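You operate a simulated robot arm through the tools that you are given. There is no shell and no other tool. Be economical: measure what you need, move in short steps, check, and stop when the job is done.

The job below is to be done with a simulated two-armed robot. You get a single attempt, and the scene is never put back.

TASK
Take the cleat off the trestle, fold both stays and carry it to the clamp end.
Fine: the cleat goes down on the bench before a stay is folded; the trestle goes level in both hands.
Where things are to end (x, y in the base frame): thick cleat within 80 mm of [310, 280].

Only the result counts: the job must be done as asked and must still hold three seconds after the hand-in. Knocking over, shifting, dropping, spilling or breaking anything else fails it. Flat cloth is picked up by pressing the open fingertips on it (5 to 10 N) and closing them slowly along it; thin cloth reads only 2 to 8 mm in the jaws.

THE ROBOT
Two 7-joint arms with two-finger parallel grippers on one trunk, on a base that drives. Base frame: it is fixed to the floor where the robot stands at the start and does not move with it; the origin is under the middle of the robot, x ahead of it, y to its left, z up. Lengths are in mm, angles in degrees, forces in N, time in s.
The left shoulder is at the start at [70, 134, 1251], the right one opposite. Places, roughly: blue stay [400, 300, 1000]; red stay [500, 100, 1000]. Payload 1.57 kg a hand.
The tool frame of a hand sits at the grasp point between the pads (the TCP): z along the fingers, y along the line on which they close. The tips reach 30 mm beyond it. Largest opening 80 mm; finger width 17, thickness 12; the body of the gripper, 40 by 82 mm, starts 80 mm behind the TCP.
Orientation is told as [roll, pitch, yaw] about the base's x, y, z axes, in that order, counted from this pose: with the fingers straight down and closing along the base's y, the tool's x points along the base's -x, its y along +y and its z along -z.

THE INTERFACE
- The arms move only by the tool apply_moves. It takes "left_steps", "right_steps" or both (then of equal length, played together; a hand with none holds still); each is one flat list of numbers, 7 for each row, row after row: the shift along the base's x, y, z in mm, then the turn, a rotation vector about the base's x, y, z in degrees, then the opening in per cent of the stroke, from 0 (shut) to 100 (fully open). In form: [dx, dy, dz, wx, wy, wz, gripper, dx, dy, dz, wx, wy, wz, gripper, ...]. A call has 1 to 20 rows; each row shifts and turns the commanded pose from where the row before left it. Rows are played at 5 a second. More than 50 mm and 8.6 degrees between two rows, or a gripper value outside its range, and nothing of the call is played. A pose out of reach is approached as far as the arm can. The call stops where the force on the tool passes 40 N (or 10 N more than at its start, if that is more) or the arm is blocked; 0.2 s more then pass. The fingers move at their own pace (about 153 mm/s each) and stop on an object; they squeeze with about 31 N. The grip force told is the motor's: it shows also when the fingers shut on nothing. Time passes only in rows, and 0.2 s behind the last, so rows that do not move let the fingers close. The reply holds the time, the measured pose of the TCP, the force on the tool along the base axes, the opening and the grip force, in the units named above and with some noise, with the torque about the TCP (base axes, N m) and any sound that the robot's microphone picked up, and new pictures: "views" is both (left out), scene, wrist or none (wrist: the cameras of the hands that moved).
- Cameras (640 x 400 px; columns grow to the right, rows downward): "scene" is now at [121.1, 45.5, 1474.4]; the picture's right is [0.53, -0.85, 0.00], its down [-0.54, -0.34, -0.77] and it looks along [0.66, 0.41, -0.63] (base axes); focal length 229 px, centre (320, 200). "left" rides on the left gripper at [72, 7, -122] in its tool frame; the picture's right is [-0.09, 1.00, 0.00], its down [-0.84, -0.08, -0.54] and it looks along [-0.54, -0.05, 0.84] (tool axes); focal length 238 px, centre (320, 200). "right" rides on the right gripper at [72, -7, -122] in its tool frame; the picture's right is [0.09, 1.00, 0.00], its down [-0.84, 0.08, -0.54] and it looks along [-0.54, 0.05, 0.84] (tool axes); focal length 238 px, centre (320, 200). There is no depth. A picture from a camera that has moved, and an enlarged one, comes with that camera's place and axes in the base frame and with its lens.
- move_column(by): slides the trunk up (or, below 0, down) by that many mm; the arms and the scene camera ride with it, the base frame stays. It gives what a move gives, with no picture.
- drive_base(legs): drives the robot by 1 to 6 legs, each [ahead, left, turn to the left] in mm, mm and degrees, along the robot's own axes; the way and the turn of a leg run together, so that a leg with both is an arc; at most 1500 mm and 180 degrees a leg. The arms and the cameras ride along, it lands a little off, and it stops where it bumps. It gives what a move gives, and a new picture of the scene camera.
- aim_head(pan, tilt): turns the head with the scene camera to pan (to the left, within 86 degrees either way) and tilt (down, from -29 to 69), counted from straight ahead of the robot. It gives what a move gives, and a new picture of the scene camera.
- enlarge(camera, box): a new picture of the part [left, top, right, bottom] of that camera's present view, enlarged. No time passes.
- close_job(): hands the job in; it is judged then, once.

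Work in short steps. Places have to be worked out from the pictures, the camera data and where the tool is seen: move nearer, look again, correct. Check each grasp and each placing, and mend what went wrong. You have 120 turns and 260 pictures in all, those below and enlarged ones among them. Open the grippers and draw the arms clear of the work before you hand the job in, unless the task says otherwise; then end with one line.

The tools are called after ">>>" by a JSON object that holds its "op" and its "data". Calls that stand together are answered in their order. apply_moves: Moves the arms, as the interface text tells. Its arguments: {"type":"object","properties":{"left_steps":{"type":"array","items":{"type":"number"}},"right_steps":{"type":"array","items":{"type":"number"}},"views":{"type":"string","enum":["both","scene","wrist","none"]}},"required":[]} The other tools are called the same way: move_column (by) slides the trunk up or down; drive_base (legs) drives the base; aim_head (pan, tilt) turns the head that bears the scene camera; enlarge (camera, box) takes an enlarged picture of a part of a camera's view; close_job () hands the job in.

At the start:

```text
t: 0.0
left_eef_pos: [337.8, 388.0, 1324.3]
left_orientation: [0.0, 0.0, 0.0]
left_contact_force: [0.7, -0.2, 0.2]
left_ft_torque: [0.04, 0.0, 0.02]
left_width: 80.2
left_finger_force: 0.0
right_eef_pos: [327.5, 26.2, 1336.7]
right_orientation: [0.0, 0.1, -0.1]
right_contact_force: [-0.1, 0.7, -0.1]
right_ft_torque: [-0.01, 0.01, 0.02]
right_width: 80.1
right_finger_force: 0.1
trunk travel left (down, up): [-825.0, 115.0]
robot x, y, heading: [1.7, 1.9, -0.4]
head pan, tilt: [32.1, 39.3]
```

scene: 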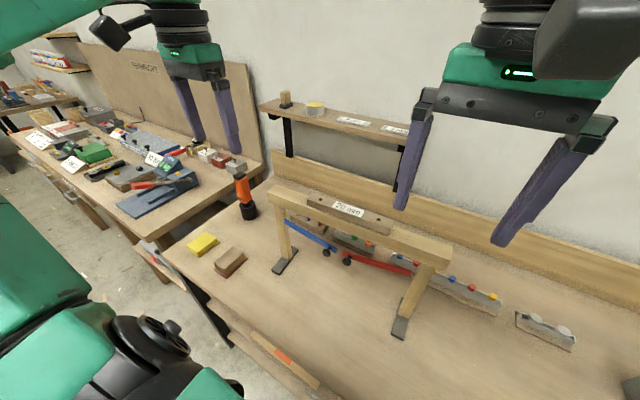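
right: 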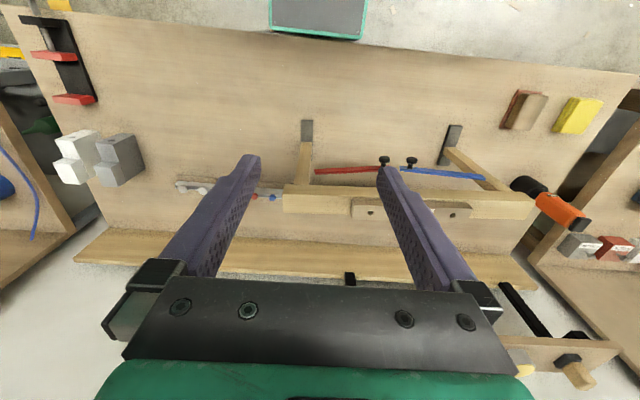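
left: 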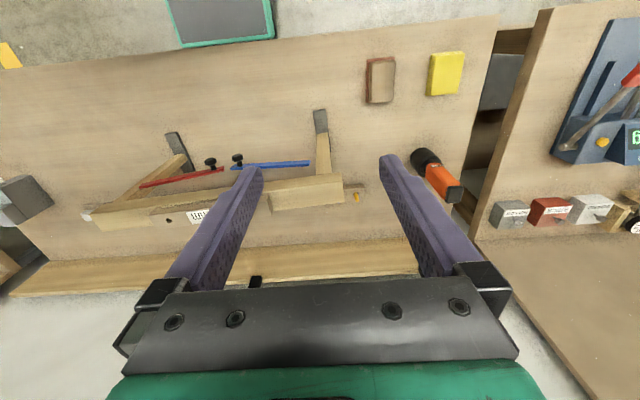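

The pictures show a trestle with a labelled cleat on it, a red and a blue stay, and possibly other cleats. I'll enlarge them to read the details first.

>>> {"op": "enlarge", "data": {"camera": "scene", "box": [220, 160, 480, 350]}}

>>> {"op": "enlarge", "data": {"camera": "left", "box": [60, 100, 380, 300]}}

>>> {"op": "enlarge", "data": {"camera": "right", "box": [240, 80, 560, 280]}}

>>> {"op": "aim_head", "data": {"pan": -20, "tilt": 45}}

```text
2.11 times, centred on (350, 255) of scene
camera zoom: at [121.1, 45.5, 1474.4], right [0.53, -0.85, 0.0], down [-0.54, -0.34, -0.77], along [0.66, 0.41, -0.63], focal length 481 px, centre (257, 84)
```

zoom: 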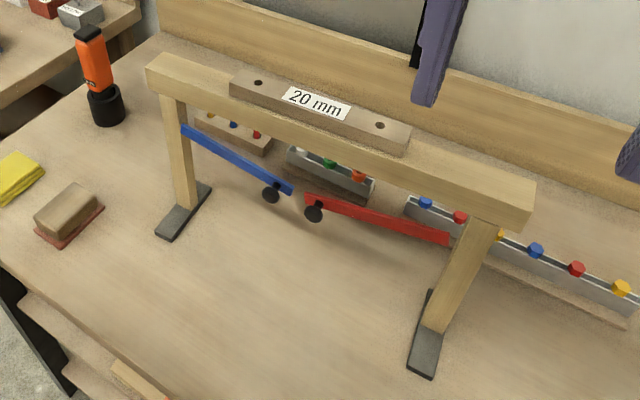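

```text
2.00 times, centred on (220, 200) of left
camera zoom: at [266.1, 394.6, 1444.1], right [0.09, 1.0, 0.0], down [0.84, -0.08, 0.54], along [0.54, -0.05, -0.84], focal length 477 px, centre (520, 200)
```

zoom: 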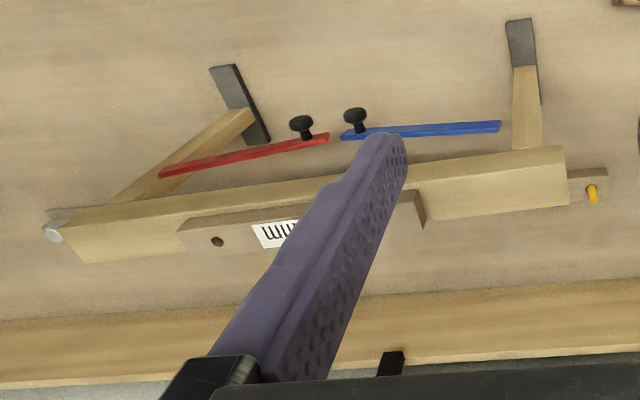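

```text
2.00 times, centred on (400, 180) of right
camera zoom: at [257.0, 19.8, 1459.9], right [-0.09, 1.0, 0.0], down [0.84, 0.08, 0.54], along [0.54, 0.05, -0.84], focal length 477 px, centre (160, 240)
```

zoom: 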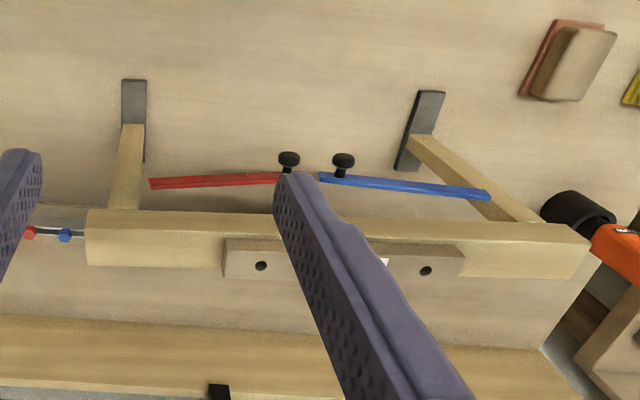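

```text
t: 1.2
left_eef_pos: [338.2, 387.5, 1323.4]
left_orientation: [0.0, 0.1, 0.0]
left_contact_force: [-0.6, 0.4, 0.0]
left_ft_torque: [-0.02, 0.01, 0.0]
left_width: 79.9
left_finger_force: 0.0
right_eef_pos: [328.3, 27.1, 1337.4]
right_orientation: [-0.1, 0.0, 0.0]
right_contact_force: [-1.2, 0.0, 0.1]
right_ft_torque: [-0.01, 0.0, 0.02]
right_width: 80.0
right_finger_force: 0.1
trunk travel left (down, up): [-825.0, 115.0]
robot x, y, heading: [0.1, -3.2, -0.1]
head pan, tilt: [-20.0, 45.0]
camera scene: at [125.2, -27.7, 1466.1], right [-0.34, -0.94, 0.0], down [-0.66, 0.24, -0.71], along [0.66, -0.24, -0.71], focal length 229 px, centre (320, 200)
```

scene: 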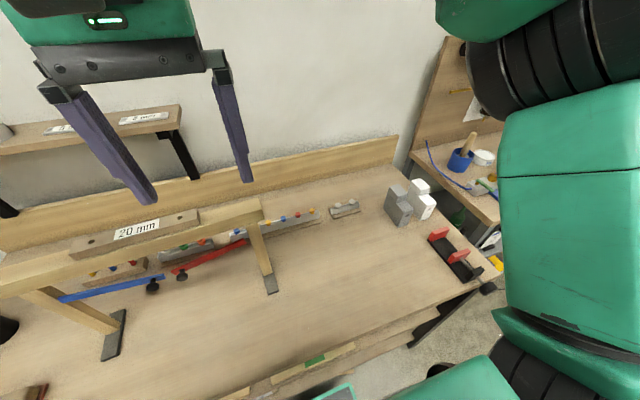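

The red clamp is at the right end of the bench (-y). I'll read the labels and marks there and on the shelf.

>>> {"op": "enlarge", "data": {"camera": "scene", "box": [0, 90, 200, 220]}}

>>> {"op": "enlarge", "data": {"camera": "scene", "box": [220, 180, 520, 400]}}

>>> {"op": "aim_head", "data": {"pan": 5, "tilt": 55}}

>>> {"op": "aim_head", "data": {"pan": 50, "tilt": 45}}

```text
3.08 times, centred on (100, 155) of scene
camera zoom: at [125.2, -27.7, 1466.1], right [-0.34, -0.94, 0.0], down [-0.66, 0.24, -0.71], along [0.66, -0.24, -0.71], focal length 703 px, centre (997, 338)
```

zoom: 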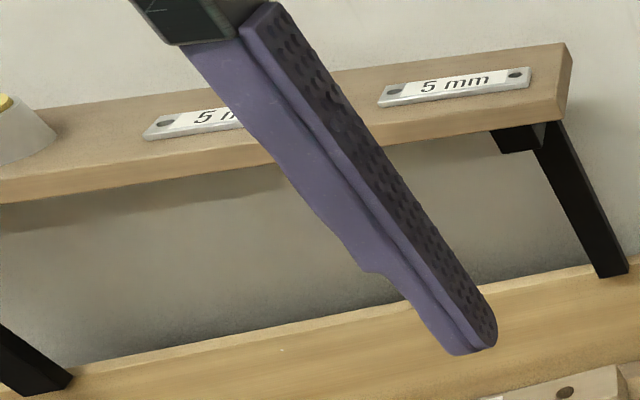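

```text
1.82 times, centred on (370, 290) of scene
camera zoom: at [125.2, -27.7, 1466.1], right [-0.34, -0.94, 0.0], down [-0.66, 0.24, -0.71], along [0.66, -0.24, -0.71], focal length 416 px, centre (229, 36)
```

zoom: 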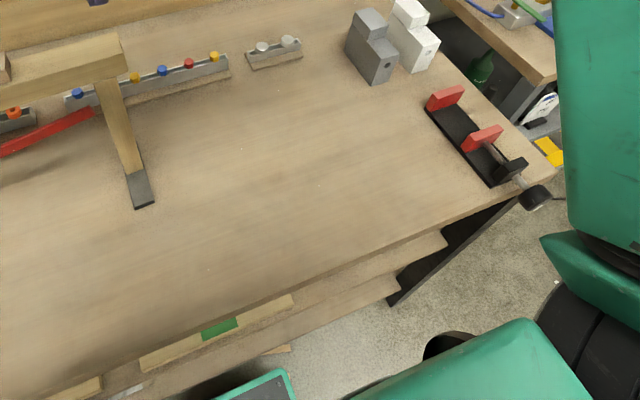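

```text
t: 2.1
left_eef_pos: [337.1, 389.4, 1323.9]
left_orientation: [0.0, 0.0, -0.1]
left_contact_force: [0.8, 0.0, 0.4]
left_ft_torque: [0.01, 0.0, 0.02]
left_width: 80.0
left_finger_force: 0.0
right_eef_pos: [329.1, 26.9, 1337.0]
right_orientation: [0.0, 0.0, 0.0]
right_contact_force: [0.4, 0.0, 0.4]
right_ft_torque: [-0.02, 0.01, 0.02]
right_width: 80.0
right_finger_force: 0.0
trunk travel left (down, up): [-825.0, 115.0]
robot x, y, heading: [3.5, -2.0, -0.0]
head pan, tilt: [5.0, 55.0]
camera scene: at [120.6, 6.2, 1452.7], right [0.09, -1.0, 0.0], down [-0.82, -0.07, -0.57], along [0.57, 0.05, -0.82], focal length 229 px, centre (320, 200)
```

scene: 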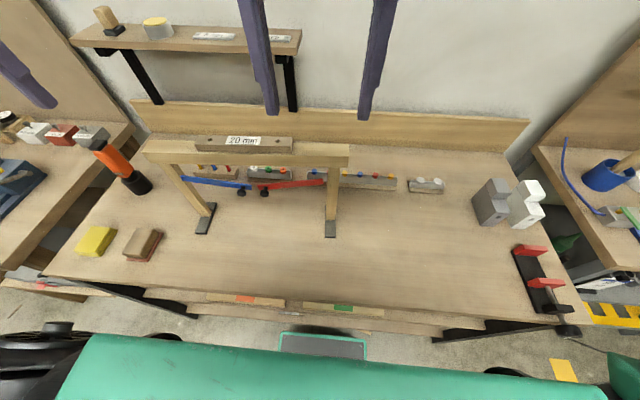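

```text
t: 3.2
left_eef_pos: [338.1, 387.4, 1323.2]
left_orientation: [0.0, -0.1, 0.0]
left_contact_force: [-0.6, -0.1, 0.0]
left_ft_torque: [-0.02, 0.03, 0.01]
left_width: 80.3
left_finger_force: 0.1
right_eef_pos: [328.8, 26.7, 1337.3]
right_orientation: [0.0, 0.0, 0.0]
right_contact_force: [0.8, 0.5, -0.1]
right_ft_torque: [-0.05, 0.02, 0.0]
right_width: 79.6
right_finger_force: 0.1
trunk travel left (down, up): [-825.0, 115.0]
robot x, y, heading: [0.8, 3.2, 0.0]
head pan, tilt: [50.0, 45.0]
camera scene: at [101.1, 62.2, 1466.0], right [0.77, -0.64, 0.0], down [-0.46, -0.54, -0.71], along [0.45, 0.54, -0.71], focal length 229 px, centre (320, 200)
```

scene: 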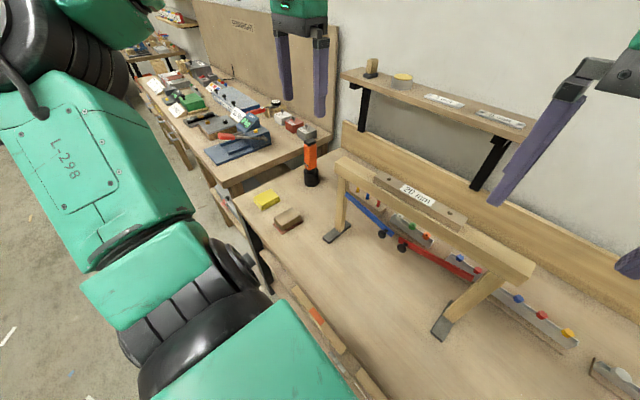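

The bench top comes out at z≈860, the beam top at about 1110, and the cleat near [470, 190]. I'll bring the left hand over the cleat, turned to close along x, and look.

>>> {"op": "apply_moves", "data": {"left_steps": [8, -18, 0, 0, 0, -8.2, 100, 8, -18, 0, 0, 0, -8.2, 100, 8, -18, 0, 0, 0, -8.2, 100, 8, -18, 0, 0, 0, -8.2, 100, 8, -18, 0, 0, 0, -8.2, 100, 8, -18, 0, 0, 0, -8.2, 100, 8, -18, 0, 0, 0, -8.2, 100, 8, -18, 0, 0, 0, -8.2, 100, 8, -18, 0, 0, 0, -8.2, 100, 8, -18, 0, 0, 0, -8.2, 100, 8, -18, 0, 0, 0, -8, 100], "views": "both"}}

```text
t: 5.6
left_eef_pos: [429.0, 190.3, 1324.5]
left_orientation: [0.0, 0.0, -90.1]
left_contact_force: [1.0, -0.7, -0.5]
left_ft_torque: [-0.02, 0.04, 0.0]
left_width: 80.0
left_finger_force: 0.1
right_eef_pos: [329.0, 25.1, 1337.9]
right_orientation: [0.0, 0.1, 0.0]
right_contact_force: [-0.4, 0.1, 0.3]
right_ft_torque: [0.01, -0.01, 0.0]
right_width: 80.1
right_finger_force: 0.1
trunk travel left (down, up): [-825.0, 115.0]
robot x, y, heading: [2.2, -0.2, -0.1]
head pan, tilt: [50.0, 45.0]
camera scene: at [101.9, 61.1, 1466.0], right [0.77, -0.64, 0.0], down [-0.46, -0.54, -0.71], along [0.45, 0.54, -0.71], focal length 229 px, centre (320, 200)
camera left: at [435.4, 260.9, 1444.2], right [1.0, -0.09, 0.0], down [-0.08, -0.84, 0.54], along [-0.05, -0.54, -0.84], focal length 238 px, centre (320, 200)
```

scene: 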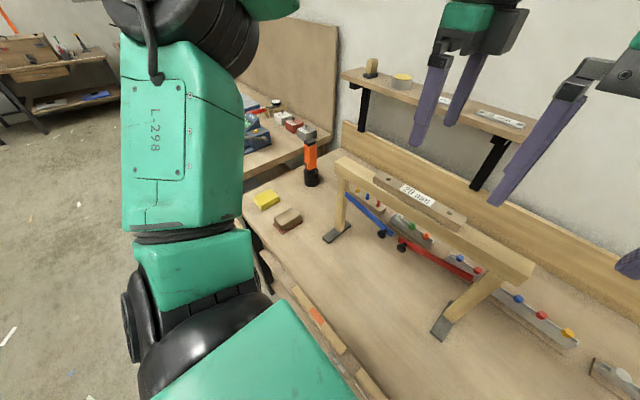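
left: 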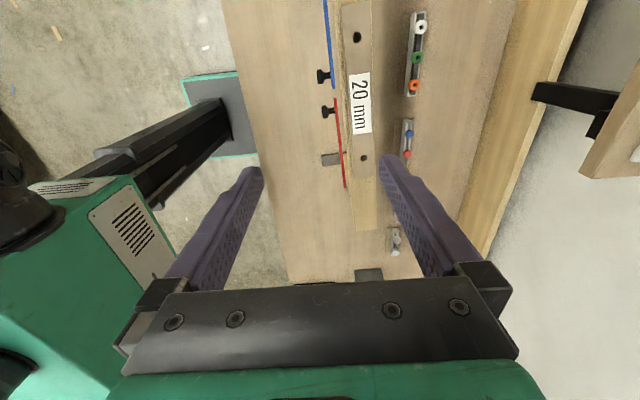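

The cleat lies at about [479, 197], skewed about 4.5° with the beam. I'll centre over it, align and come lower for a closer look.

>>> {"op": "apply_moves", "data": {"left_steps": [25, 3, -20, 0, 0, 2.2, 100, 25, 4, -30, 0, 0, 2.3, 100, 0, 0, -30, 0, 0, 0, 100], "views": "wrist"}}

>>> {"op": "enlarge", "data": {"camera": "left", "box": [220, 0, 460, 240]}}

>>> {"op": "enlarge", "data": {"camera": "right", "box": [240, 80, 560, 280]}}

```text
t: 6.4
left_eef_pos: [476.3, 197.9, 1244.0]
left_orientation: [0.0, 0.0, -85.5]
left_contact_force: [-0.6, -0.4, 0.9]
left_ft_torque: [-0.01, 0.0, -0.02]
left_width: 80.0
left_finger_force: 0.1
right_eef_pos: [328.4, 27.7, 1336.8]
right_orientation: [0.0, -0.1, 0.0]
right_contact_force: [0.1, 0.0, -0.7]
right_ft_torque: [0.01, 0.02, 0.01]
right_width: 79.9
right_finger_force: 0.1
trunk travel left (down, up): [-825.0, 115.0]
robot x, y, heading: [-0.6, -0.2, -0.0]
head pan, tilt: [50.0, 45.0]
camera left: at [477.6, 269.3, 1364.4], right [1.0, -0.01, 0.0], down [-0.01, -0.84, 0.54], along [-0.01, -0.54, -0.84], focal length 238 px, centre (320, 200)
```

left: 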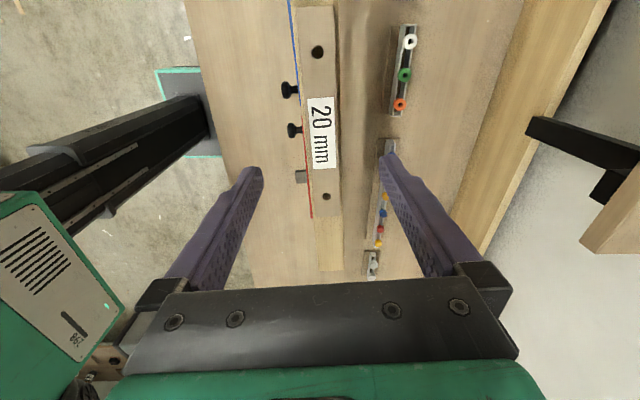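

```text
1.67 times, centred on (340, 120) of left
camera zoom: at [477.6, 269.3, 1364.4], right [1.0, -0.01, 0.0], down [-0.01, -0.84, 0.54], along [-0.01, -0.54, -0.84], focal length 397 px, centre (287, 333)
```

zoom: 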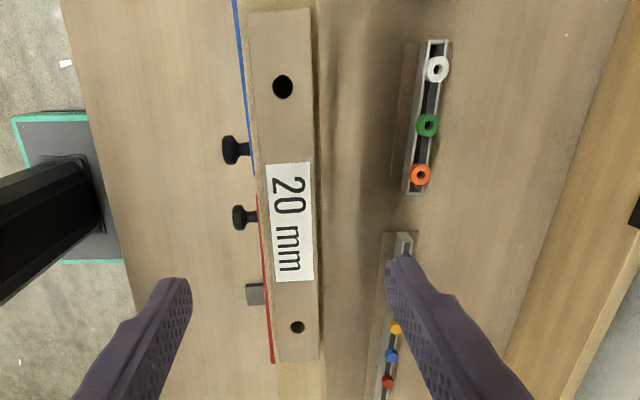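

```text
2.00 times, centred on (400, 180) of right
camera zoom: at [256.5, 20.6, 1460.0], right [-0.09, 1.0, 0.0], down [0.84, 0.08, 0.54], along [0.54, 0.05, -0.84], focal length 477 px, centre (160, 240)
```

zoom: 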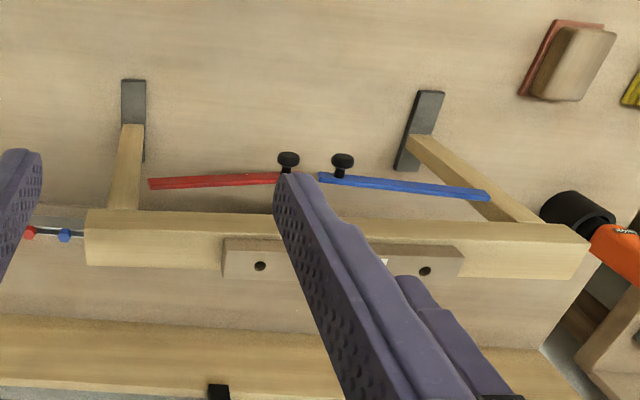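

The cleat is about 192 × 30 mm and centred at about [478, 197]. I'll touch its top lightly with shut fingers to find its height.

>>> {"op": "apply_moves", "data": {"left_steps": [1, 0, -20, 0, 0, -1.5, 0, 0, 0, -25, 0, 0, 0, 0, 0, 0, -10, 0, 0, 0, 0, 0, 0, 0, 0, 0, 0, 0], "views": "wrist"}}

>>> {"op": "apply_moves", "data": {"left_steps": [0, 0, -4, 0, 0, 0, 0, 0, 0, -4, 0, 0, 0, 0, 0, 0, -4, 0, 0, 0, 0], "views": "none"}}

```text
t: 7.4
left_eef_pos: [477.4, 197.1, 1187.1]
left_orientation: [-0.1, 0.0, -87.0]
left_contact_force: [0.2, 0.4, 1.0]
left_ft_torque: [0.01, 0.0, 0.0]
left_width: 0.0
left_finger_force: 21.0
right_eef_pos: [328.2, 26.1, 1335.5]
right_orientation: [0.0, 0.0, 0.0]
right_contact_force: [0.4, 0.0, 0.5]
right_ft_torque: [0.03, -0.02, 0.02]
right_width: 80.3
right_finger_force: 0.1
trunk travel left (down, up): [-825.0, 115.0]
robot x, y, heading: [0.6, -1.2, 0.3]
head pan, tilt: [50.0, 45.0]
camera left: at [480.9, 269.2, 1308.5], right [1.0, -0.04, 0.0], down [-0.03, -0.84, 0.54], along [-0.02, -0.54, -0.84], focal length 238 px, centre (320, 200)
```

left: 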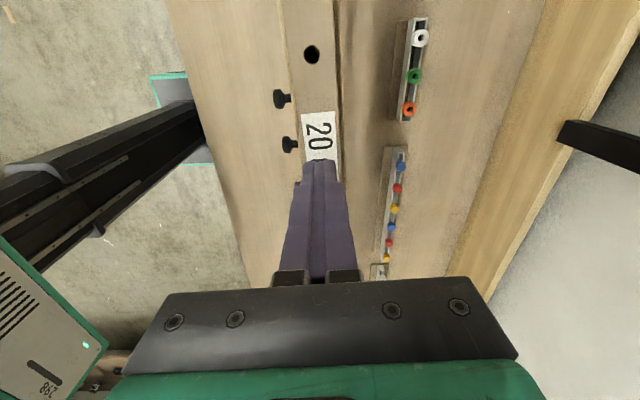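

```text
t: 8.2
left_eef_pos: [478.4, 197.4, 1176.5]
left_orientation: [0.0, 0.0, -87.0]
left_contact_force: [-0.2, -0.1, -0.2]
left_ft_torque: [-0.01, 0.0, -0.02]
left_width: 0.0
left_finger_force: 21.0
right_eef_pos: [328.6, 26.1, 1335.4]
right_orientation: [0.0, 0.0, 0.0]
right_contact_force: [0.8, 0.4, -0.2]
right_ft_torque: [0.03, 0.0, -0.02]
right_width: 80.1
right_finger_force: 0.0
trunk travel left (down, up): [-825.0, 115.0]
robot x, y, heading: [-0.8, 1.8, -0.2]
head pan, tilt: [50.0, 45.0]
```

No contact at TCP z 1176. I'll keep going down in small steps.

>>> {"op": "apply_moves", "data": {"left_steps": [0, 0, -3, 0, 0, 0, 0, 0, 0, -3, 0, 0, 0, 0, 0, 0, -3, 0, 0, 0, 0], "views": "none"}}

>>> {"op": "apply_moves", "data": {"left_steps": [0, 0, -2, 0, 0, 0, 0, 0, 0, -2, 0, 0, 0, 0], "views": "wrist"}}

```text
t: 9.0
left_eef_pos: [477.9, 198.0, 1165.8]
left_orientation: [0.1, 0.0, -87.0]
left_contact_force: [0.2, 0.3, 0.8]
left_ft_torque: [0.0, -0.02, -0.01]
left_width: 0.0
left_finger_force: 21.2
right_eef_pos: [329.0, 28.4, 1336.9]
right_orientation: [0.0, 0.0, 0.0]
right_contact_force: [0.0, 0.0, 0.3]
right_ft_torque: [0.01, 0.01, 0.0]
right_width: 79.9
right_finger_force: 0.0
trunk travel left (down, up): [-825.0, 115.0]
robot x, y, heading: [-1.0, -0.6, -0.1]
head pan, tilt: [50.0, 45.0]
```

```text
t: 9.6
left_eef_pos: [476.9, 199.0, 1165.2]
left_orientation: [0.3, 0.0, -87.0]
left_contact_force: [2.4, 2.0, 14.1]
left_ft_torque: [0.06, -0.06, -0.09]
left_width: 0.2
left_finger_force: 21.6
right_eef_pos: [327.4, 25.6, 1338.2]
right_orientation: [0.0, 0.0, 0.0]
right_contact_force: [0.0, -0.1, 0.4]
right_ft_torque: [0.01, 0.03, -0.01]
right_width: 79.8
right_finger_force: 0.0
trunk travel left (down, up): [-825.0, 115.0]
robot x, y, heading: [1.5, -0.2, 0.1]
head pan, tilt: [50.0, 45.0]
camera left: at [478.9, 269.0, 1285.7], right [1.0, -0.04, 0.01], down [-0.04, -0.84, 0.54], along [-0.02, -0.54, -0.84], focal length 238 px, centre (320, 200)
```

left: 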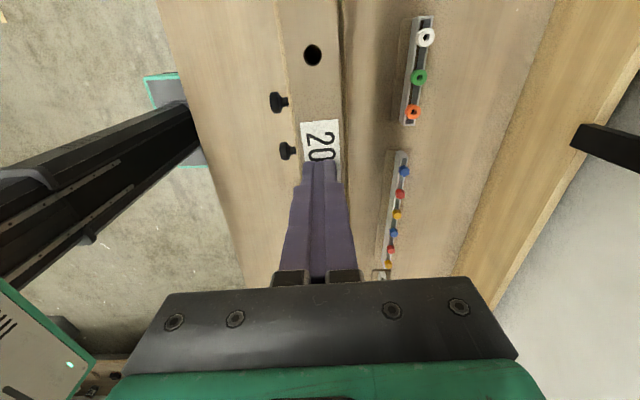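

Contact puts the cleat top at z≈1135. I'll lift, open, come down to TCP z≈1149 around the cleat and close.

>>> {"op": "apply_moves", "data": {"left_steps": [0, 0, 20, 0, 0, 0, 0, 0, 0, 0, 0, 0, 0, 90, 0, 0, 0, 0, 0, 0, 90, 0, 0, -20, 0, 0, 0, 90, 0, 0, -13, 0, 0, 0, 90], "views": "wrist"}}

```text
t: 10.8
left_eef_pos: [476.5, 197.9, 1149.1]
left_orientation: [-0.1, 0.0, -87.0]
left_contact_force: [0.6, -0.6, -0.1]
left_ft_torque: [0.0, -0.01, -0.04]
left_width: 72.2
left_finger_force: 0.0
right_eef_pos: [329.9, 26.8, 1338.2]
right_orientation: [0.0, -0.1, 0.0]
right_contact_force: [0.4, -0.3, -0.2]
right_ft_torque: [0.0, 0.0, 0.03]
right_width: 80.4
right_finger_force: 0.2
trunk travel left (down, up): [-825.0, 115.0]
robot x, y, heading: [-1.1, -0.1, 0.0]
head pan, tilt: [50.0, 45.0]
camera left: at [480.0, 269.9, 1270.4], right [1.0, -0.04, 0.0], down [-0.03, -0.84, 0.54], along [-0.02, -0.54, -0.84], focal length 238 px, centre (320, 200)
```

left: 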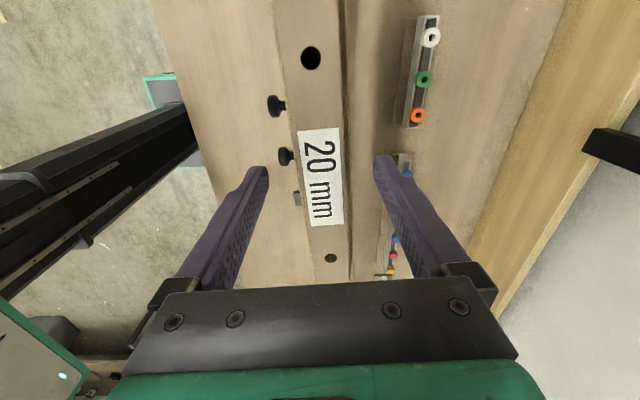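

The cleat is centred between the fingers, so I'll close gradually and lift slightly.

>>> {"op": "apply_moves", "data": {"left_steps": [0, 0, 0, 0, 0, 0, 55, 0, 0, 0, 0, 0, 0, 40, 0, 0, 0, 0, 0, 0, 20, 0, 0, 0, 0, 0, 0, 0, 0, 0, 0, 0, 0, 0, 0], "views": "wrist"}}

```text
t: 12.0
left_eef_pos: [476.6, 198.9, 1150.2]
left_orientation: [0.0, 0.0, -87.0]
left_contact_force: [0.4, 0.2, -0.4]
left_ft_torque: [-0.12, -0.02, 0.07]
left_width: 29.4
left_finger_force: 31.1
right_eef_pos: [328.7, 26.4, 1336.5]
right_orientation: [0.0, 0.0, 0.0]
right_contact_force: [0.2, 0.5, 0.8]
right_ft_torque: [-0.01, -0.02, -0.01]
right_width: 79.9
right_finger_force: 0.1
trunk travel left (down, up): [-825.0, 115.0]
robot x, y, heading: [1.2, 0.5, -0.0]
head pan, tilt: [50.0, 45.0]
camera left: at [480.0, 269.8, 1270.5], right [1.0, -0.04, 0.0], down [-0.03, -0.84, 0.54], along [-0.02, -0.54, -0.84], focal length 238 px, centre (320, 200)
```

left: 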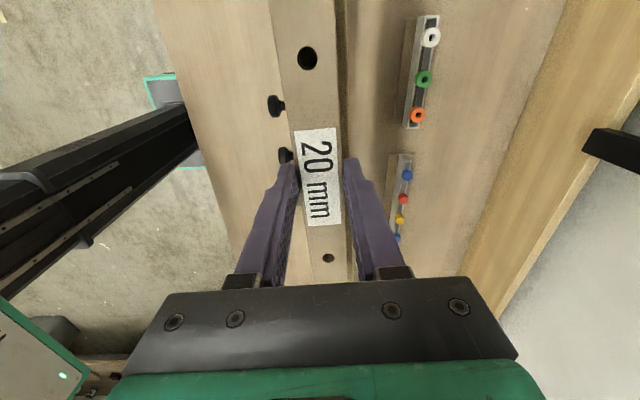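

I have the cleat (29.4 mm). I'll lift it straight up first.

>>> {"op": "apply_moves", "data": {"left_steps": [0, 0, 6, 0, 0, 0, 0, 0, 0, 20, 0, 0, 0, 0, 0, 0, 20, 0, 0, 0, 0], "views": "both"}}

```text
t: 12.8
left_eef_pos: [477.2, 198.2, 1195.5]
left_orientation: [0.0, 0.1, -86.9]
left_contact_force: [1.1, 0.6, -1.8]
left_ft_torque: [-0.03, -0.02, -0.02]
left_width: 29.3
left_finger_force: 30.7
right_eef_pos: [329.2, 26.0, 1337.3]
right_orientation: [0.0, 0.0, 0.0]
right_contact_force: [-0.1, 0.3, 0.1]
right_ft_torque: [0.01, -0.01, 0.02]
right_width: 80.0
right_finger_force: 0.0
trunk travel left (down, up): [-825.0, 115.0]
robot x, y, heading: [0.3, 0.0, -0.1]
head pan, tilt: [50.0, 45.0]
camera scene: at [101.0, 62.1, 1466.0], right [0.77, -0.64, 0.0], down [-0.45, -0.54, -0.71], along [0.45, 0.54, -0.71], focal length 229 px, centre (320, 200)
camera left: at [479.8, 269.8, 1316.1], right [1.0, -0.04, 0.0], down [-0.03, -0.84, 0.54], along [-0.02, -0.54, -0.84], focal length 238 px, centre (320, 200)
```

scene: 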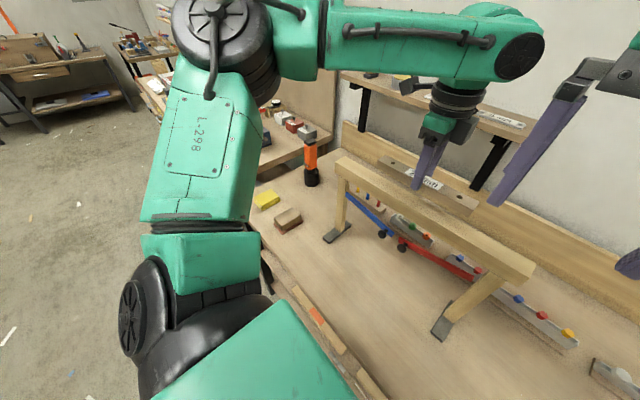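
left: 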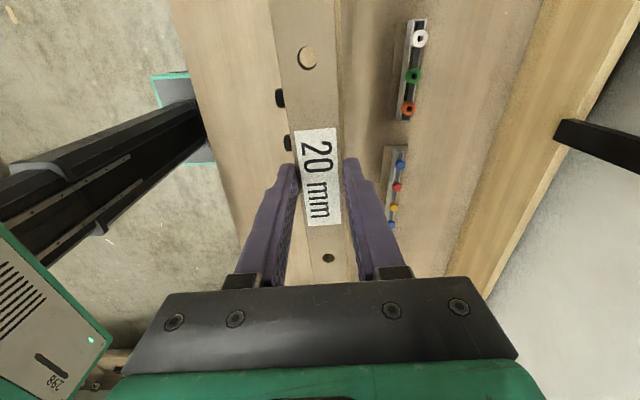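

The cleat is held freely. I'll carry it back over [308, 282], staying high.

>>> {"op": "apply_moves", "data": {"left_steps": [-20, 0, 15, 0, 0, 0, 0, -30, 14, 0, 0, 0, 0, 0, -30, 14, 0, 0, 0, 0, 0, -30, 14, 0, 0, 0, 0, 0, -30, 14, 0, 0, 0, 0, 0, -29, 14, 0, 0, 0, 0, 0, 0, 14, 0, 0, 0, 0, 0], "views": "both"}}

```text
t: 14.4
left_eef_pos: [308.5, 281.3, 1210.4]
left_orientation: [0.0, -0.1, -86.9]
left_contact_force: [-0.7, 0.9, -2.0]
left_ft_torque: [0.0, 0.01, 0.01]
left_width: 29.5
left_finger_force: 30.6
right_eef_pos: [330.7, 26.9, 1337.1]
right_orientation: [-0.1, 0.2, 0.0]
right_contact_force: [-0.2, 0.0, 0.9]
right_ft_torque: [0.01, -0.01, 0.0]
right_width: 80.1
right_finger_force: 0.0
trunk travel left (down, up): [-825.0, 115.0]
robot x, y, heading: [0.4, 2.0, -0.0]
head pan, tilt: [50.0, 45.0]
camera scene: at [102.0, 62.9, 1465.9], right [0.77, -0.64, 0.0], down [-0.46, -0.54, -0.71], along [0.45, 0.54, -0.71], focal length 229 px, centre (320, 200)
camera left: at [311.7, 352.1, 1331.0], right [1.0, -0.04, 0.0], down [-0.03, -0.84, 0.54], along [-0.02, -0.54, -0.84], focal length 238 px, centre (320, 200)
```

scene: 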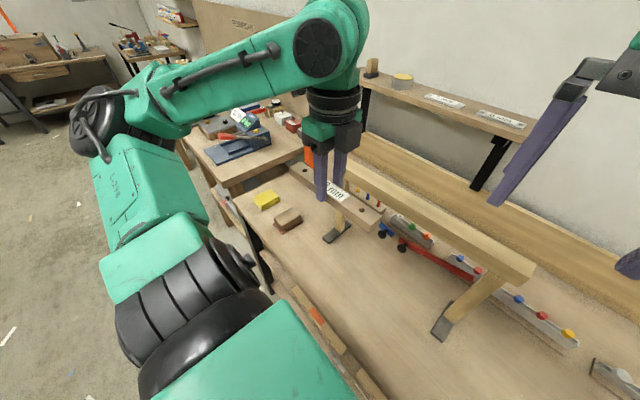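
left: 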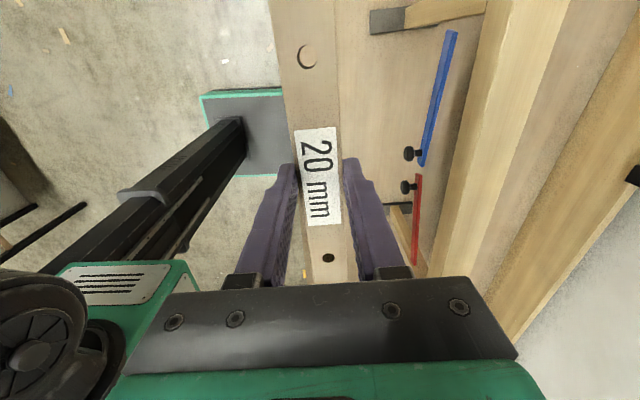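

The bench front edge is at x≈265, so I'll set the cleat a little deeper, at x≈330, and descend most of the way.

>>> {"op": "apply_moves", "data": {"left_steps": [7, 0, -40, 0, 0, 0, 0, 7, 0, -40, 0, 0, 0, 0, 7, 0, -40, 0, 0, 0, 0, 0, 0, -40, 0, 0, 0, 0, 0, 0, -40, 0, 0, 0, 0, 0, 0, -40, 0, 0, 0, 0], "views": "both"}}

```text
t: 15.8
left_eef_pos: [328.2, 280.4, 969.4]
left_orientation: [0.0, 0.0, -86.9]
left_contact_force: [-0.2, -0.1, -2.3]
left_ft_torque: [-0.03, 0.01, -0.01]
left_width: 29.4
left_finger_force: 31.3
right_eef_pos: [327.8, 26.8, 1337.1]
right_orientation: [0.0, 0.0, 0.0]
right_contact_force: [0.1, -0.7, 0.4]
right_ft_torque: [0.01, 0.02, 0.05]
right_width: 79.9
right_finger_force: 0.0
trunk travel left (down, up): [-825.0, 115.0]
robot x, y, heading: [-1.5, 1.3, 0.1]
head pan, tilt: [50.0, 45.0]
camera scene: at [101.1, 62.8, 1466.1], right [0.77, -0.64, 0.0], down [-0.45, -0.54, -0.71], along [0.45, 0.54, -0.71], focal length 229 px, centre (320, 200)
camera left: at [331.6, 352.0, 1090.9], right [1.0, -0.04, 0.0], down [-0.03, -0.84, 0.54], along [-0.02, -0.54, -0.84], focal length 238 px, centre (320, 200)
```

scene: 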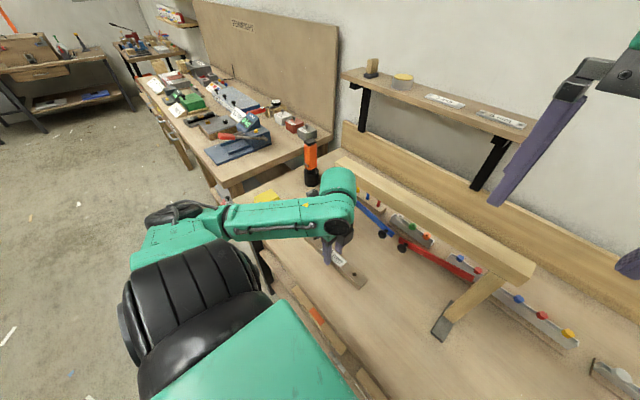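
left: 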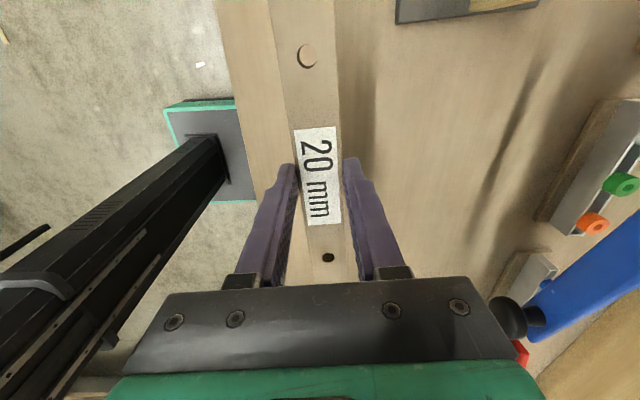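

The path is clear and the cleat is over the bench. I'll descend to touchdown.

>>> {"op": "apply_moves", "data": {"left_steps": [0, 0, -30, 0, 0, 0, 0, 0, 0, -25, 0, 0, 0, 0, 0, 0, -5, 0, 0, 0, 0, 0, 0, -4, 0, 0, 0, 0], "views": "none"}}

```text
t: 16.8
left_eef_pos: [329.6, 281.3, 907.2]
left_orientation: [0.0, 0.0, -86.9]
left_contact_force: [-0.1, -0.1, -2.0]
left_ft_torque: [0.01, 0.01, 0.02]
left_width: 28.9
left_finger_force: 31.0
right_eef_pos: [327.5, 27.6, 1337.4]
right_orientation: [0.0, 0.0, 0.0]
right_contact_force: [1.1, 0.8, 0.3]
right_ft_torque: [0.02, 0.03, -0.02]
right_width: 79.9
right_finger_force: 0.2
trunk travel left (down, up): [-825.0, 115.0]
robot x, y, heading: [-3.9, 1.5, -0.1]
head pan, tilt: [50.0, 45.0]
```

No contact yet at 907, so I'll go on in finer steps.

>>> {"op": "apply_moves", "data": {"left_steps": [0, 0, -3, 0, 0, 0, 0, 0, 0, -3, 0, 0, 0, 0, 0, 0, -3, 0, 0, 0, 0], "views": "none"}}

>>> {"op": "apply_moves", "data": {"left_steps": [0, 0, -2, 0, 0, 0, 0, 0, 0, -2, 0, 0, 0, 0], "views": "wrist"}}

```text
t: 17.6
left_eef_pos: [329.4, 281.7, 898.3]
left_orientation: [0.1, 0.0, -87.0]
left_contact_force: [-0.3, -0.1, -1.3]
left_ft_torque: [-0.01, -0.01, -0.02]
left_width: 29.5
left_finger_force: 31.1
right_eef_pos: [329.0, 28.1, 1338.0]
right_orientation: [0.0, 0.0, 0.0]
right_contact_force: [0.2, 0.5, 0.1]
right_ft_torque: [-0.03, 0.0, -0.01]
right_width: 80.1
right_finger_force: 0.0
trunk travel left (down, up): [-825.0, 115.0]
robot x, y, heading: [0.7, 0.2, -0.0]
head pan, tilt: [50.0, 45.0]
```

```text
t: 18.2
left_eef_pos: [329.2, 281.9, 893.6]
left_orientation: [-0.1, 0.0, -86.9]
left_contact_force: [0.1, 0.8, -1.9]
left_ft_torque: [0.02, 0.05, 0.02]
left_width: 29.3
left_finger_force: 31.1
right_eef_pos: [328.4, 27.3, 1337.4]
right_orientation: [0.0, 0.0, -0.1]
right_contact_force: [0.0, -0.7, -0.3]
right_ft_torque: [0.03, -0.02, 0.0]
right_width: 80.2
right_finger_force: 0.0
trunk travel left (down, up): [-825.0, 115.0]
robot x, y, heading: [-1.7, -2.4, 0.1]
head pan, tilt: [50.0, 45.0]
camera left: at [331.8, 352.9, 1014.5], right [1.0, -0.04, 0.0], down [-0.03, -0.84, 0.54], along [-0.02, -0.54, -0.84], focal length 238 px, centre (320, 200)
```

left: 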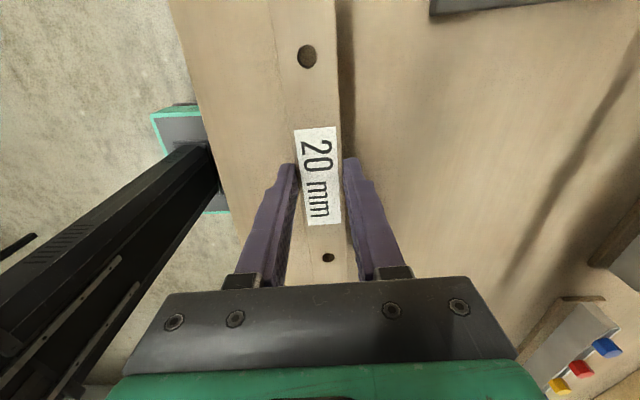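

Still in the air but close, judging by the shadow. I'll continue down.

>>> {"op": "apply_moves", "data": {"left_steps": [0, 0, -2, 0, 0, 0, 0, 0, 0, -2, 0, 0, 0, 0], "views": "none"}}

>>> {"op": "apply_moves", "data": {"left_steps": [0, 0, -2, 0, 0, 0, 0, 0, 0, -2, 0, 0, 0, 0], "views": "none"}}

>>> {"op": "apply_moves", "data": {"left_steps": [0, 0, -2, 0, 0, 0, 0], "views": "wrist"}}

```text
t: 18.8
left_eef_pos: [329.4, 282.1, 889.5]
left_orientation: [-0.1, 0.1, -87.0]
left_contact_force: [0.9, 0.4, -1.3]
left_ft_torque: [-0.01, 0.01, -0.02]
left_width: 29.4
left_finger_force: 31.0
right_eef_pos: [329.2, 27.4, 1337.0]
right_orientation: [0.1, 0.1, 0.0]
right_contact_force: [-0.1, 0.4, 0.0]
right_ft_torque: [0.01, -0.04, 0.02]
right_width: 79.7
right_finger_force: 0.1
trunk travel left (down, up): [-825.0, 115.0]
robot x, y, heading: [-3.0, -0.5, 0.1]
head pan, tilt: [50.0, 45.0]
```

```text
t: 19.4
left_eef_pos: [328.6, 282.0, 884.8]
left_orientation: [-0.1, 0.0, -87.0]
left_contact_force: [0.3, 0.7, -2.6]
left_ft_torque: [-0.02, 0.01, -0.01]
left_width: 29.4
left_finger_force: 31.3
right_eef_pos: [329.4, 26.6, 1337.9]
right_orientation: [0.0, 0.0, 0.0]
right_contact_force: [0.2, -0.5, 0.5]
right_ft_torque: [0.01, -0.05, 0.01]
right_width: 80.3
right_finger_force: 0.0
trunk travel left (down, up): [-825.0, 115.0]
robot x, y, heading: [4.2, 1.4, 0.1]
head pan, tilt: [50.0, 45.0]
```

```text
t: 19.8
left_eef_pos: [328.1, 281.3, 884.0]
left_orientation: [0.0, 0.0, -87.1]
left_contact_force: [0.2, 0.1, -3.3]
left_ft_torque: [0.0, 0.02, -0.01]
left_width: 29.5
left_finger_force: 30.8
right_eef_pos: [328.6, 26.5, 1337.6]
right_orientation: [-0.1, 0.0, -0.1]
right_contact_force: [-0.1, -0.2, -0.9]
right_ft_torque: [0.01, -0.01, 0.0]
right_width: 80.0
right_finger_force: 0.1
trunk travel left (down, up): [-825.0, 115.0]
robot x, y, heading: [-1.6, -0.7, -0.3]
head pan, tilt: [50.0, 45.0]
camera left: at [331.6, 352.8, 1004.5], right [1.0, -0.04, 0.0], down [-0.03, -0.84, 0.54], along [-0.02, -0.54, -0.84], focal length 238 px, centre (320, 200)
```

left: 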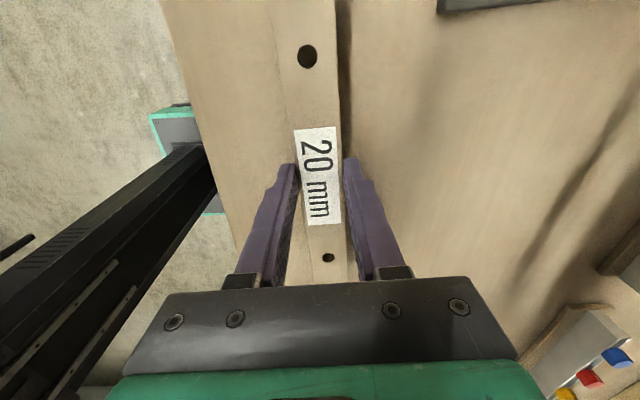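

>>> {"op": "apply_moves", "data": {"left_steps": [0, 0, -2, 0, 0, 0, 0, 0, 0, -2, 0, 0, 0, 0], "views": "none"}}

>>> {"op": "apply_moves", "data": {"left_steps": [0, 0, -2, 0, 0, 0, 0, 0, 0, -2, 0, 0, 0, 0], "views": "none"}}

```text
t: 20.4
left_eef_pos: [328.8, 281.6, 880.8]
left_orientation: [-0.1, 0.1, -87.0]
left_contact_force: [0.6, 0.2, -2.2]
left_ft_torque: [-0.02, 0.03, -0.01]
left_width: 29.6
left_finger_force: 30.8
right_eef_pos: [328.8, 27.8, 1336.1]
right_orientation: [-0.1, 0.0, -0.1]
right_contact_force: [-0.3, -0.2, 0.6]
right_ft_torque: [-0.01, 0.0, 0.02]
right_width: 80.1
right_finger_force: 0.1
trunk travel left (down, up): [-825.0, 115.0]
robot x, y, heading: [-0.1, 2.0, -0.2]
head pan, tilt: [50.0, 45.0]
```

```text
t: 21.0
left_eef_pos: [329.4, 281.0, 876.6]
left_orientation: [0.0, 0.0, -86.9]
left_contact_force: [0.2, 0.1, -2.2]
left_ft_torque: [-0.01, -0.03, -0.01]
left_width: 29.2
left_finger_force: 31.0
right_eef_pos: [329.0, 25.8, 1338.0]
right_orientation: [0.0, 0.0, 0.0]
right_contact_force: [0.4, 0.7, -0.8]
right_ft_torque: [-0.02, -0.03, 0.0]
right_width: 79.9
right_finger_force: 0.1
trunk travel left (down, up): [-825.0, 115.0]
robot x, y, heading: [1.1, 0.3, 0.1]
head pan, tilt: [50.0, 45.0]
```

Bench is lower than estimated. I'll keep stepping down under the force guard.

>>> {"op": "apply_moves", "data": {"left_steps": [0, 0, -2, 0, 0, 0, 0, 0, 0, -2, 0, 0, 0, 0, 0, 0, -2, 0, 0, 0, 0], "views": "none"}}

>>> {"op": "apply_moves", "data": {"left_steps": [0, 0, -2, 0, 0, 0, 0, 0, 0, -2, 0, 0, 0, 0], "views": "wrist"}}

```text
t: 21.8
left_eef_pos: [328.0, 280.8, 874.8]
left_orientation: [0.6, 0.2, -86.9]
left_contact_force: [1.9, 4.2, 30.7]
left_ft_torque: [0.09, 0.08, 0.03]
left_width: 29.5
left_finger_force: 31.2
right_eef_pos: [326.9, 23.5, 1338.9]
right_orientation: [0.1, -0.3, 0.0]
right_contact_force: [0.2, 0.1, -0.1]
right_ft_torque: [0.01, -0.01, -0.01]
right_width: 79.9
right_finger_force: 0.1
trunk travel left (down, up): [-825.0, 115.0]
robot x, y, heading: [-2.0, 3.3, -0.1]
head pan, tilt: [50.0, 45.0]
```

```text
t: 22.6
left_eef_pos: [327.1, 280.4, 869.9]
left_orientation: [0.5, 0.2, -87.1]
left_contact_force: [-7.3, -0.9, 21.7]
left_ft_torque: [-0.15, 0.7, 0.01]
left_width: 29.3
left_finger_force: 30.8
right_eef_pos: [324.6, 24.7, 1337.2]
right_orientation: [0.1, -0.1, 0.1]
right_contact_force: [-0.5, -0.4, -0.6]
right_ft_torque: [0.04, 0.04, -0.04]
right_width: 79.8
right_finger_force: 0.1
trunk travel left (down, up): [-825.0, 115.0]
robot x, y, heading: [-1.5, 3.1, -0.1]
head pan, tilt: [50.0, 45.0]
stopped in row 2 (left hand): the force on the tool passed its limit (the readings are from after the stop); the commanded pose is now the measured one
camera left: at [329.6, 351.3, 991.2], right [1.0, -0.04, 0.01], down [-0.04, -0.84, 0.54], along [-0.01, -0.54, -0.84], focal length 238 px, centre (320, 200)
```

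left: 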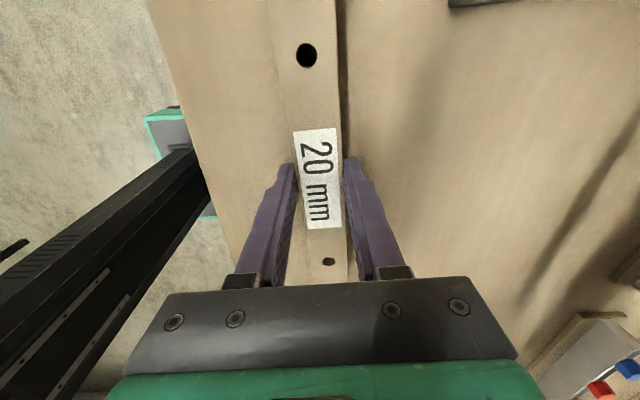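

The cleat is on the bench (bench top z≈840). I'll relieve the force, open, and rise.

>>> {"op": "apply_moves", "data": {"left_steps": [0, 0, 2, 0, 0, 0, 0, 0, 0, 0, 0, 0, 0, 45, 0, 0, 0, 0, 0, 0, 70, 0, 0, 0, 0, 0, 0, 70, 0, 0, 20, 0, 0, 0, 70, 0, 0, 40, 0, 0, 0, 70, 0, 0, 50, 0, 0, 0, 70], "views": "both"}}

```text
t: 24.2
left_eef_pos: [329.1, 280.8, 982.0]
left_orientation: [0.2, 0.1, -87.1]
left_contact_force: [0.4, -0.3, 0.4]
left_ft_torque: [-0.02, 0.0, -0.01]
left_width: 56.0
left_finger_force: 0.1
right_eef_pos: [328.4, 25.0, 1336.5]
right_orientation: [0.0, 0.1, 0.0]
right_contact_force: [-0.2, 0.0, 0.9]
right_ft_torque: [0.02, 0.01, 0.01]
right_width: 79.9
right_finger_force: 0.1
trunk travel left (down, up): [-825.0, 115.0]
robot x, y, heading: [3.8, 2.7, -0.2]
head pan, tilt: [50.0, 45.0]
camera scene: at [100.4, 61.0, 1466.1], right [0.77, -0.64, 0.0], down [-0.45, -0.54, -0.71], along [0.45, 0.54, -0.71], focal length 229 px, centre (320, 200)
camera left: at [331.9, 352.3, 1102.0], right [1.0, -0.04, 0.0], down [-0.04, -0.84, 0.54], along [-0.02, -0.54, -0.84], focal length 238 px, centre (320, 200)
```

scene: 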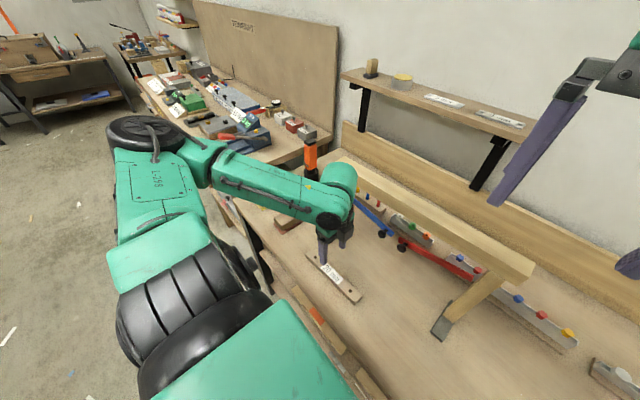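
left: 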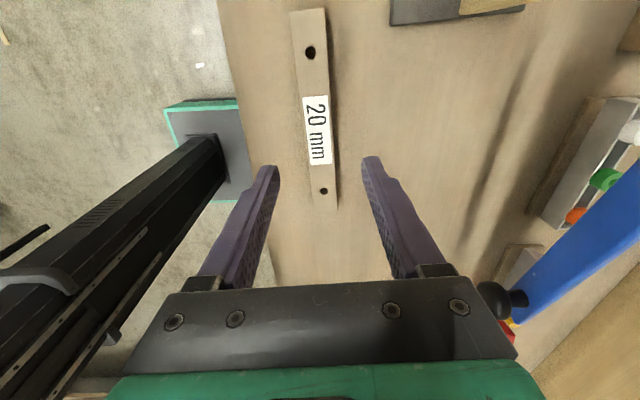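

The cleat rests on the bench at about [329, 281]. Next I'll study the stays and their hinges, after raising the left hand out of the way.

>>> {"op": "apply_moves", "data": {"left_steps": [-10, 20, 45, 0, 0, 8, 100, -10, 20, 45, 0, 0, 8, 100, -10, 20, 45, 0, 0, 8, 100, -10, 20, 45, 0, 0, 8, 100, -10, 20, 45, 0, 0, 8, 100, 0, 10, 20, 0, 0, 8, 100, 0, 10, 10, 0, 0, 8, 100, 0, 0, 0, 0, 0, 8, 100, 0, 0, 0, 0, 0, 8, 100, 0, 0, 0, 0, 0, 8, 100, 0, 0, 0, 0, 0, 7, 100], "views": "none"}}

>>> {"op": "aim_head", "data": {"pan": 22, "tilt": 45}}

>>> {"op": "enlarge", "data": {"camera": "scene", "box": [200, 120, 360, 220]}}

>>> {"op": "enlarge", "data": {"camera": "scene", "box": [300, 120, 460, 220]}}

```text
refused: row 1 steps farther than a row can; nothing moved
```

```text
t: 25.1
left_eef_pos: [329.8, 282.3, 980.0]
left_orientation: [0.3, 0.0, -87.0]
left_contact_force: [-0.3, 0.3, 0.5]
left_ft_torque: [0.03, 0.01, -0.01]
left_width: 55.9
left_finger_force: 0.1
right_eef_pos: [329.9, 26.4, 1336.9]
right_orientation: [-0.1, 0.0, 0.0]
right_contact_force: [0.1, 0.1, 0.4]
right_ft_torque: [0.03, 0.0, -0.01]
right_width: 79.8
right_finger_force: 0.0
trunk travel left (down, up): [-825.0, 115.0]
robot x, y, heading: [0.2, -0.6, -0.1]
head pan, tilt: [22.0, 45.0]
camera scene: at [124.3, 30.9, 1466.0], right [0.38, -0.93, 0.0], down [-0.66, -0.27, -0.71], along [0.66, 0.27, -0.71], focal length 229 px, centre (320, 200)
```

scene: 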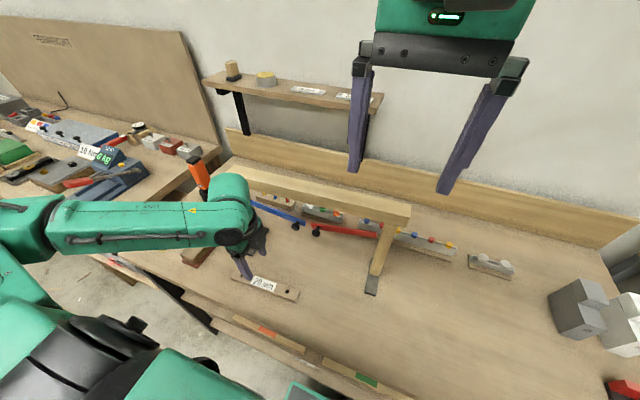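

```text
4.00 times, centred on (280, 170) of scene
camera zoom: at [124.3, 30.9, 1466.0], right [0.38, -0.93, 0.0], down [-0.66, -0.27, -0.71], along [0.66, 0.27, -0.71], focal length 914 px, centre (480, 320)
```

zoom: 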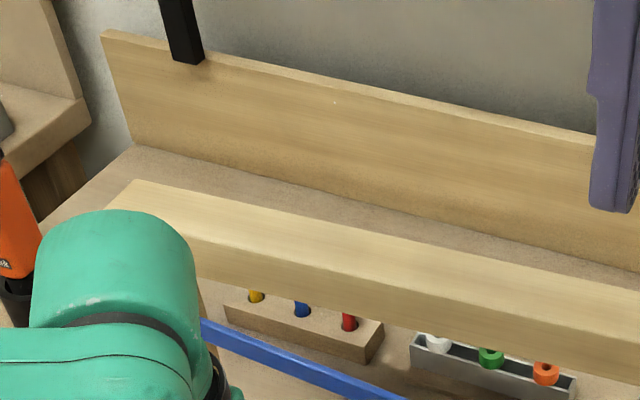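

```text
4.00 times, centred on (380, 170) of scene
camera zoom: at [124.3, 30.9, 1466.0], right [0.38, -0.93, 0.0], down [-0.66, -0.27, -0.71], along [0.66, 0.27, -0.71], focal length 914 px, centre (80, 320)
```

zoom: 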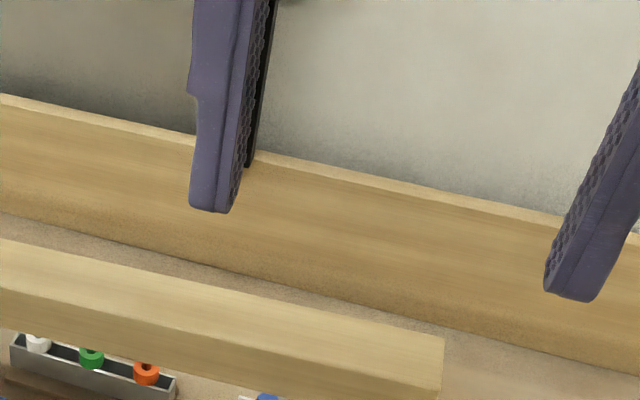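

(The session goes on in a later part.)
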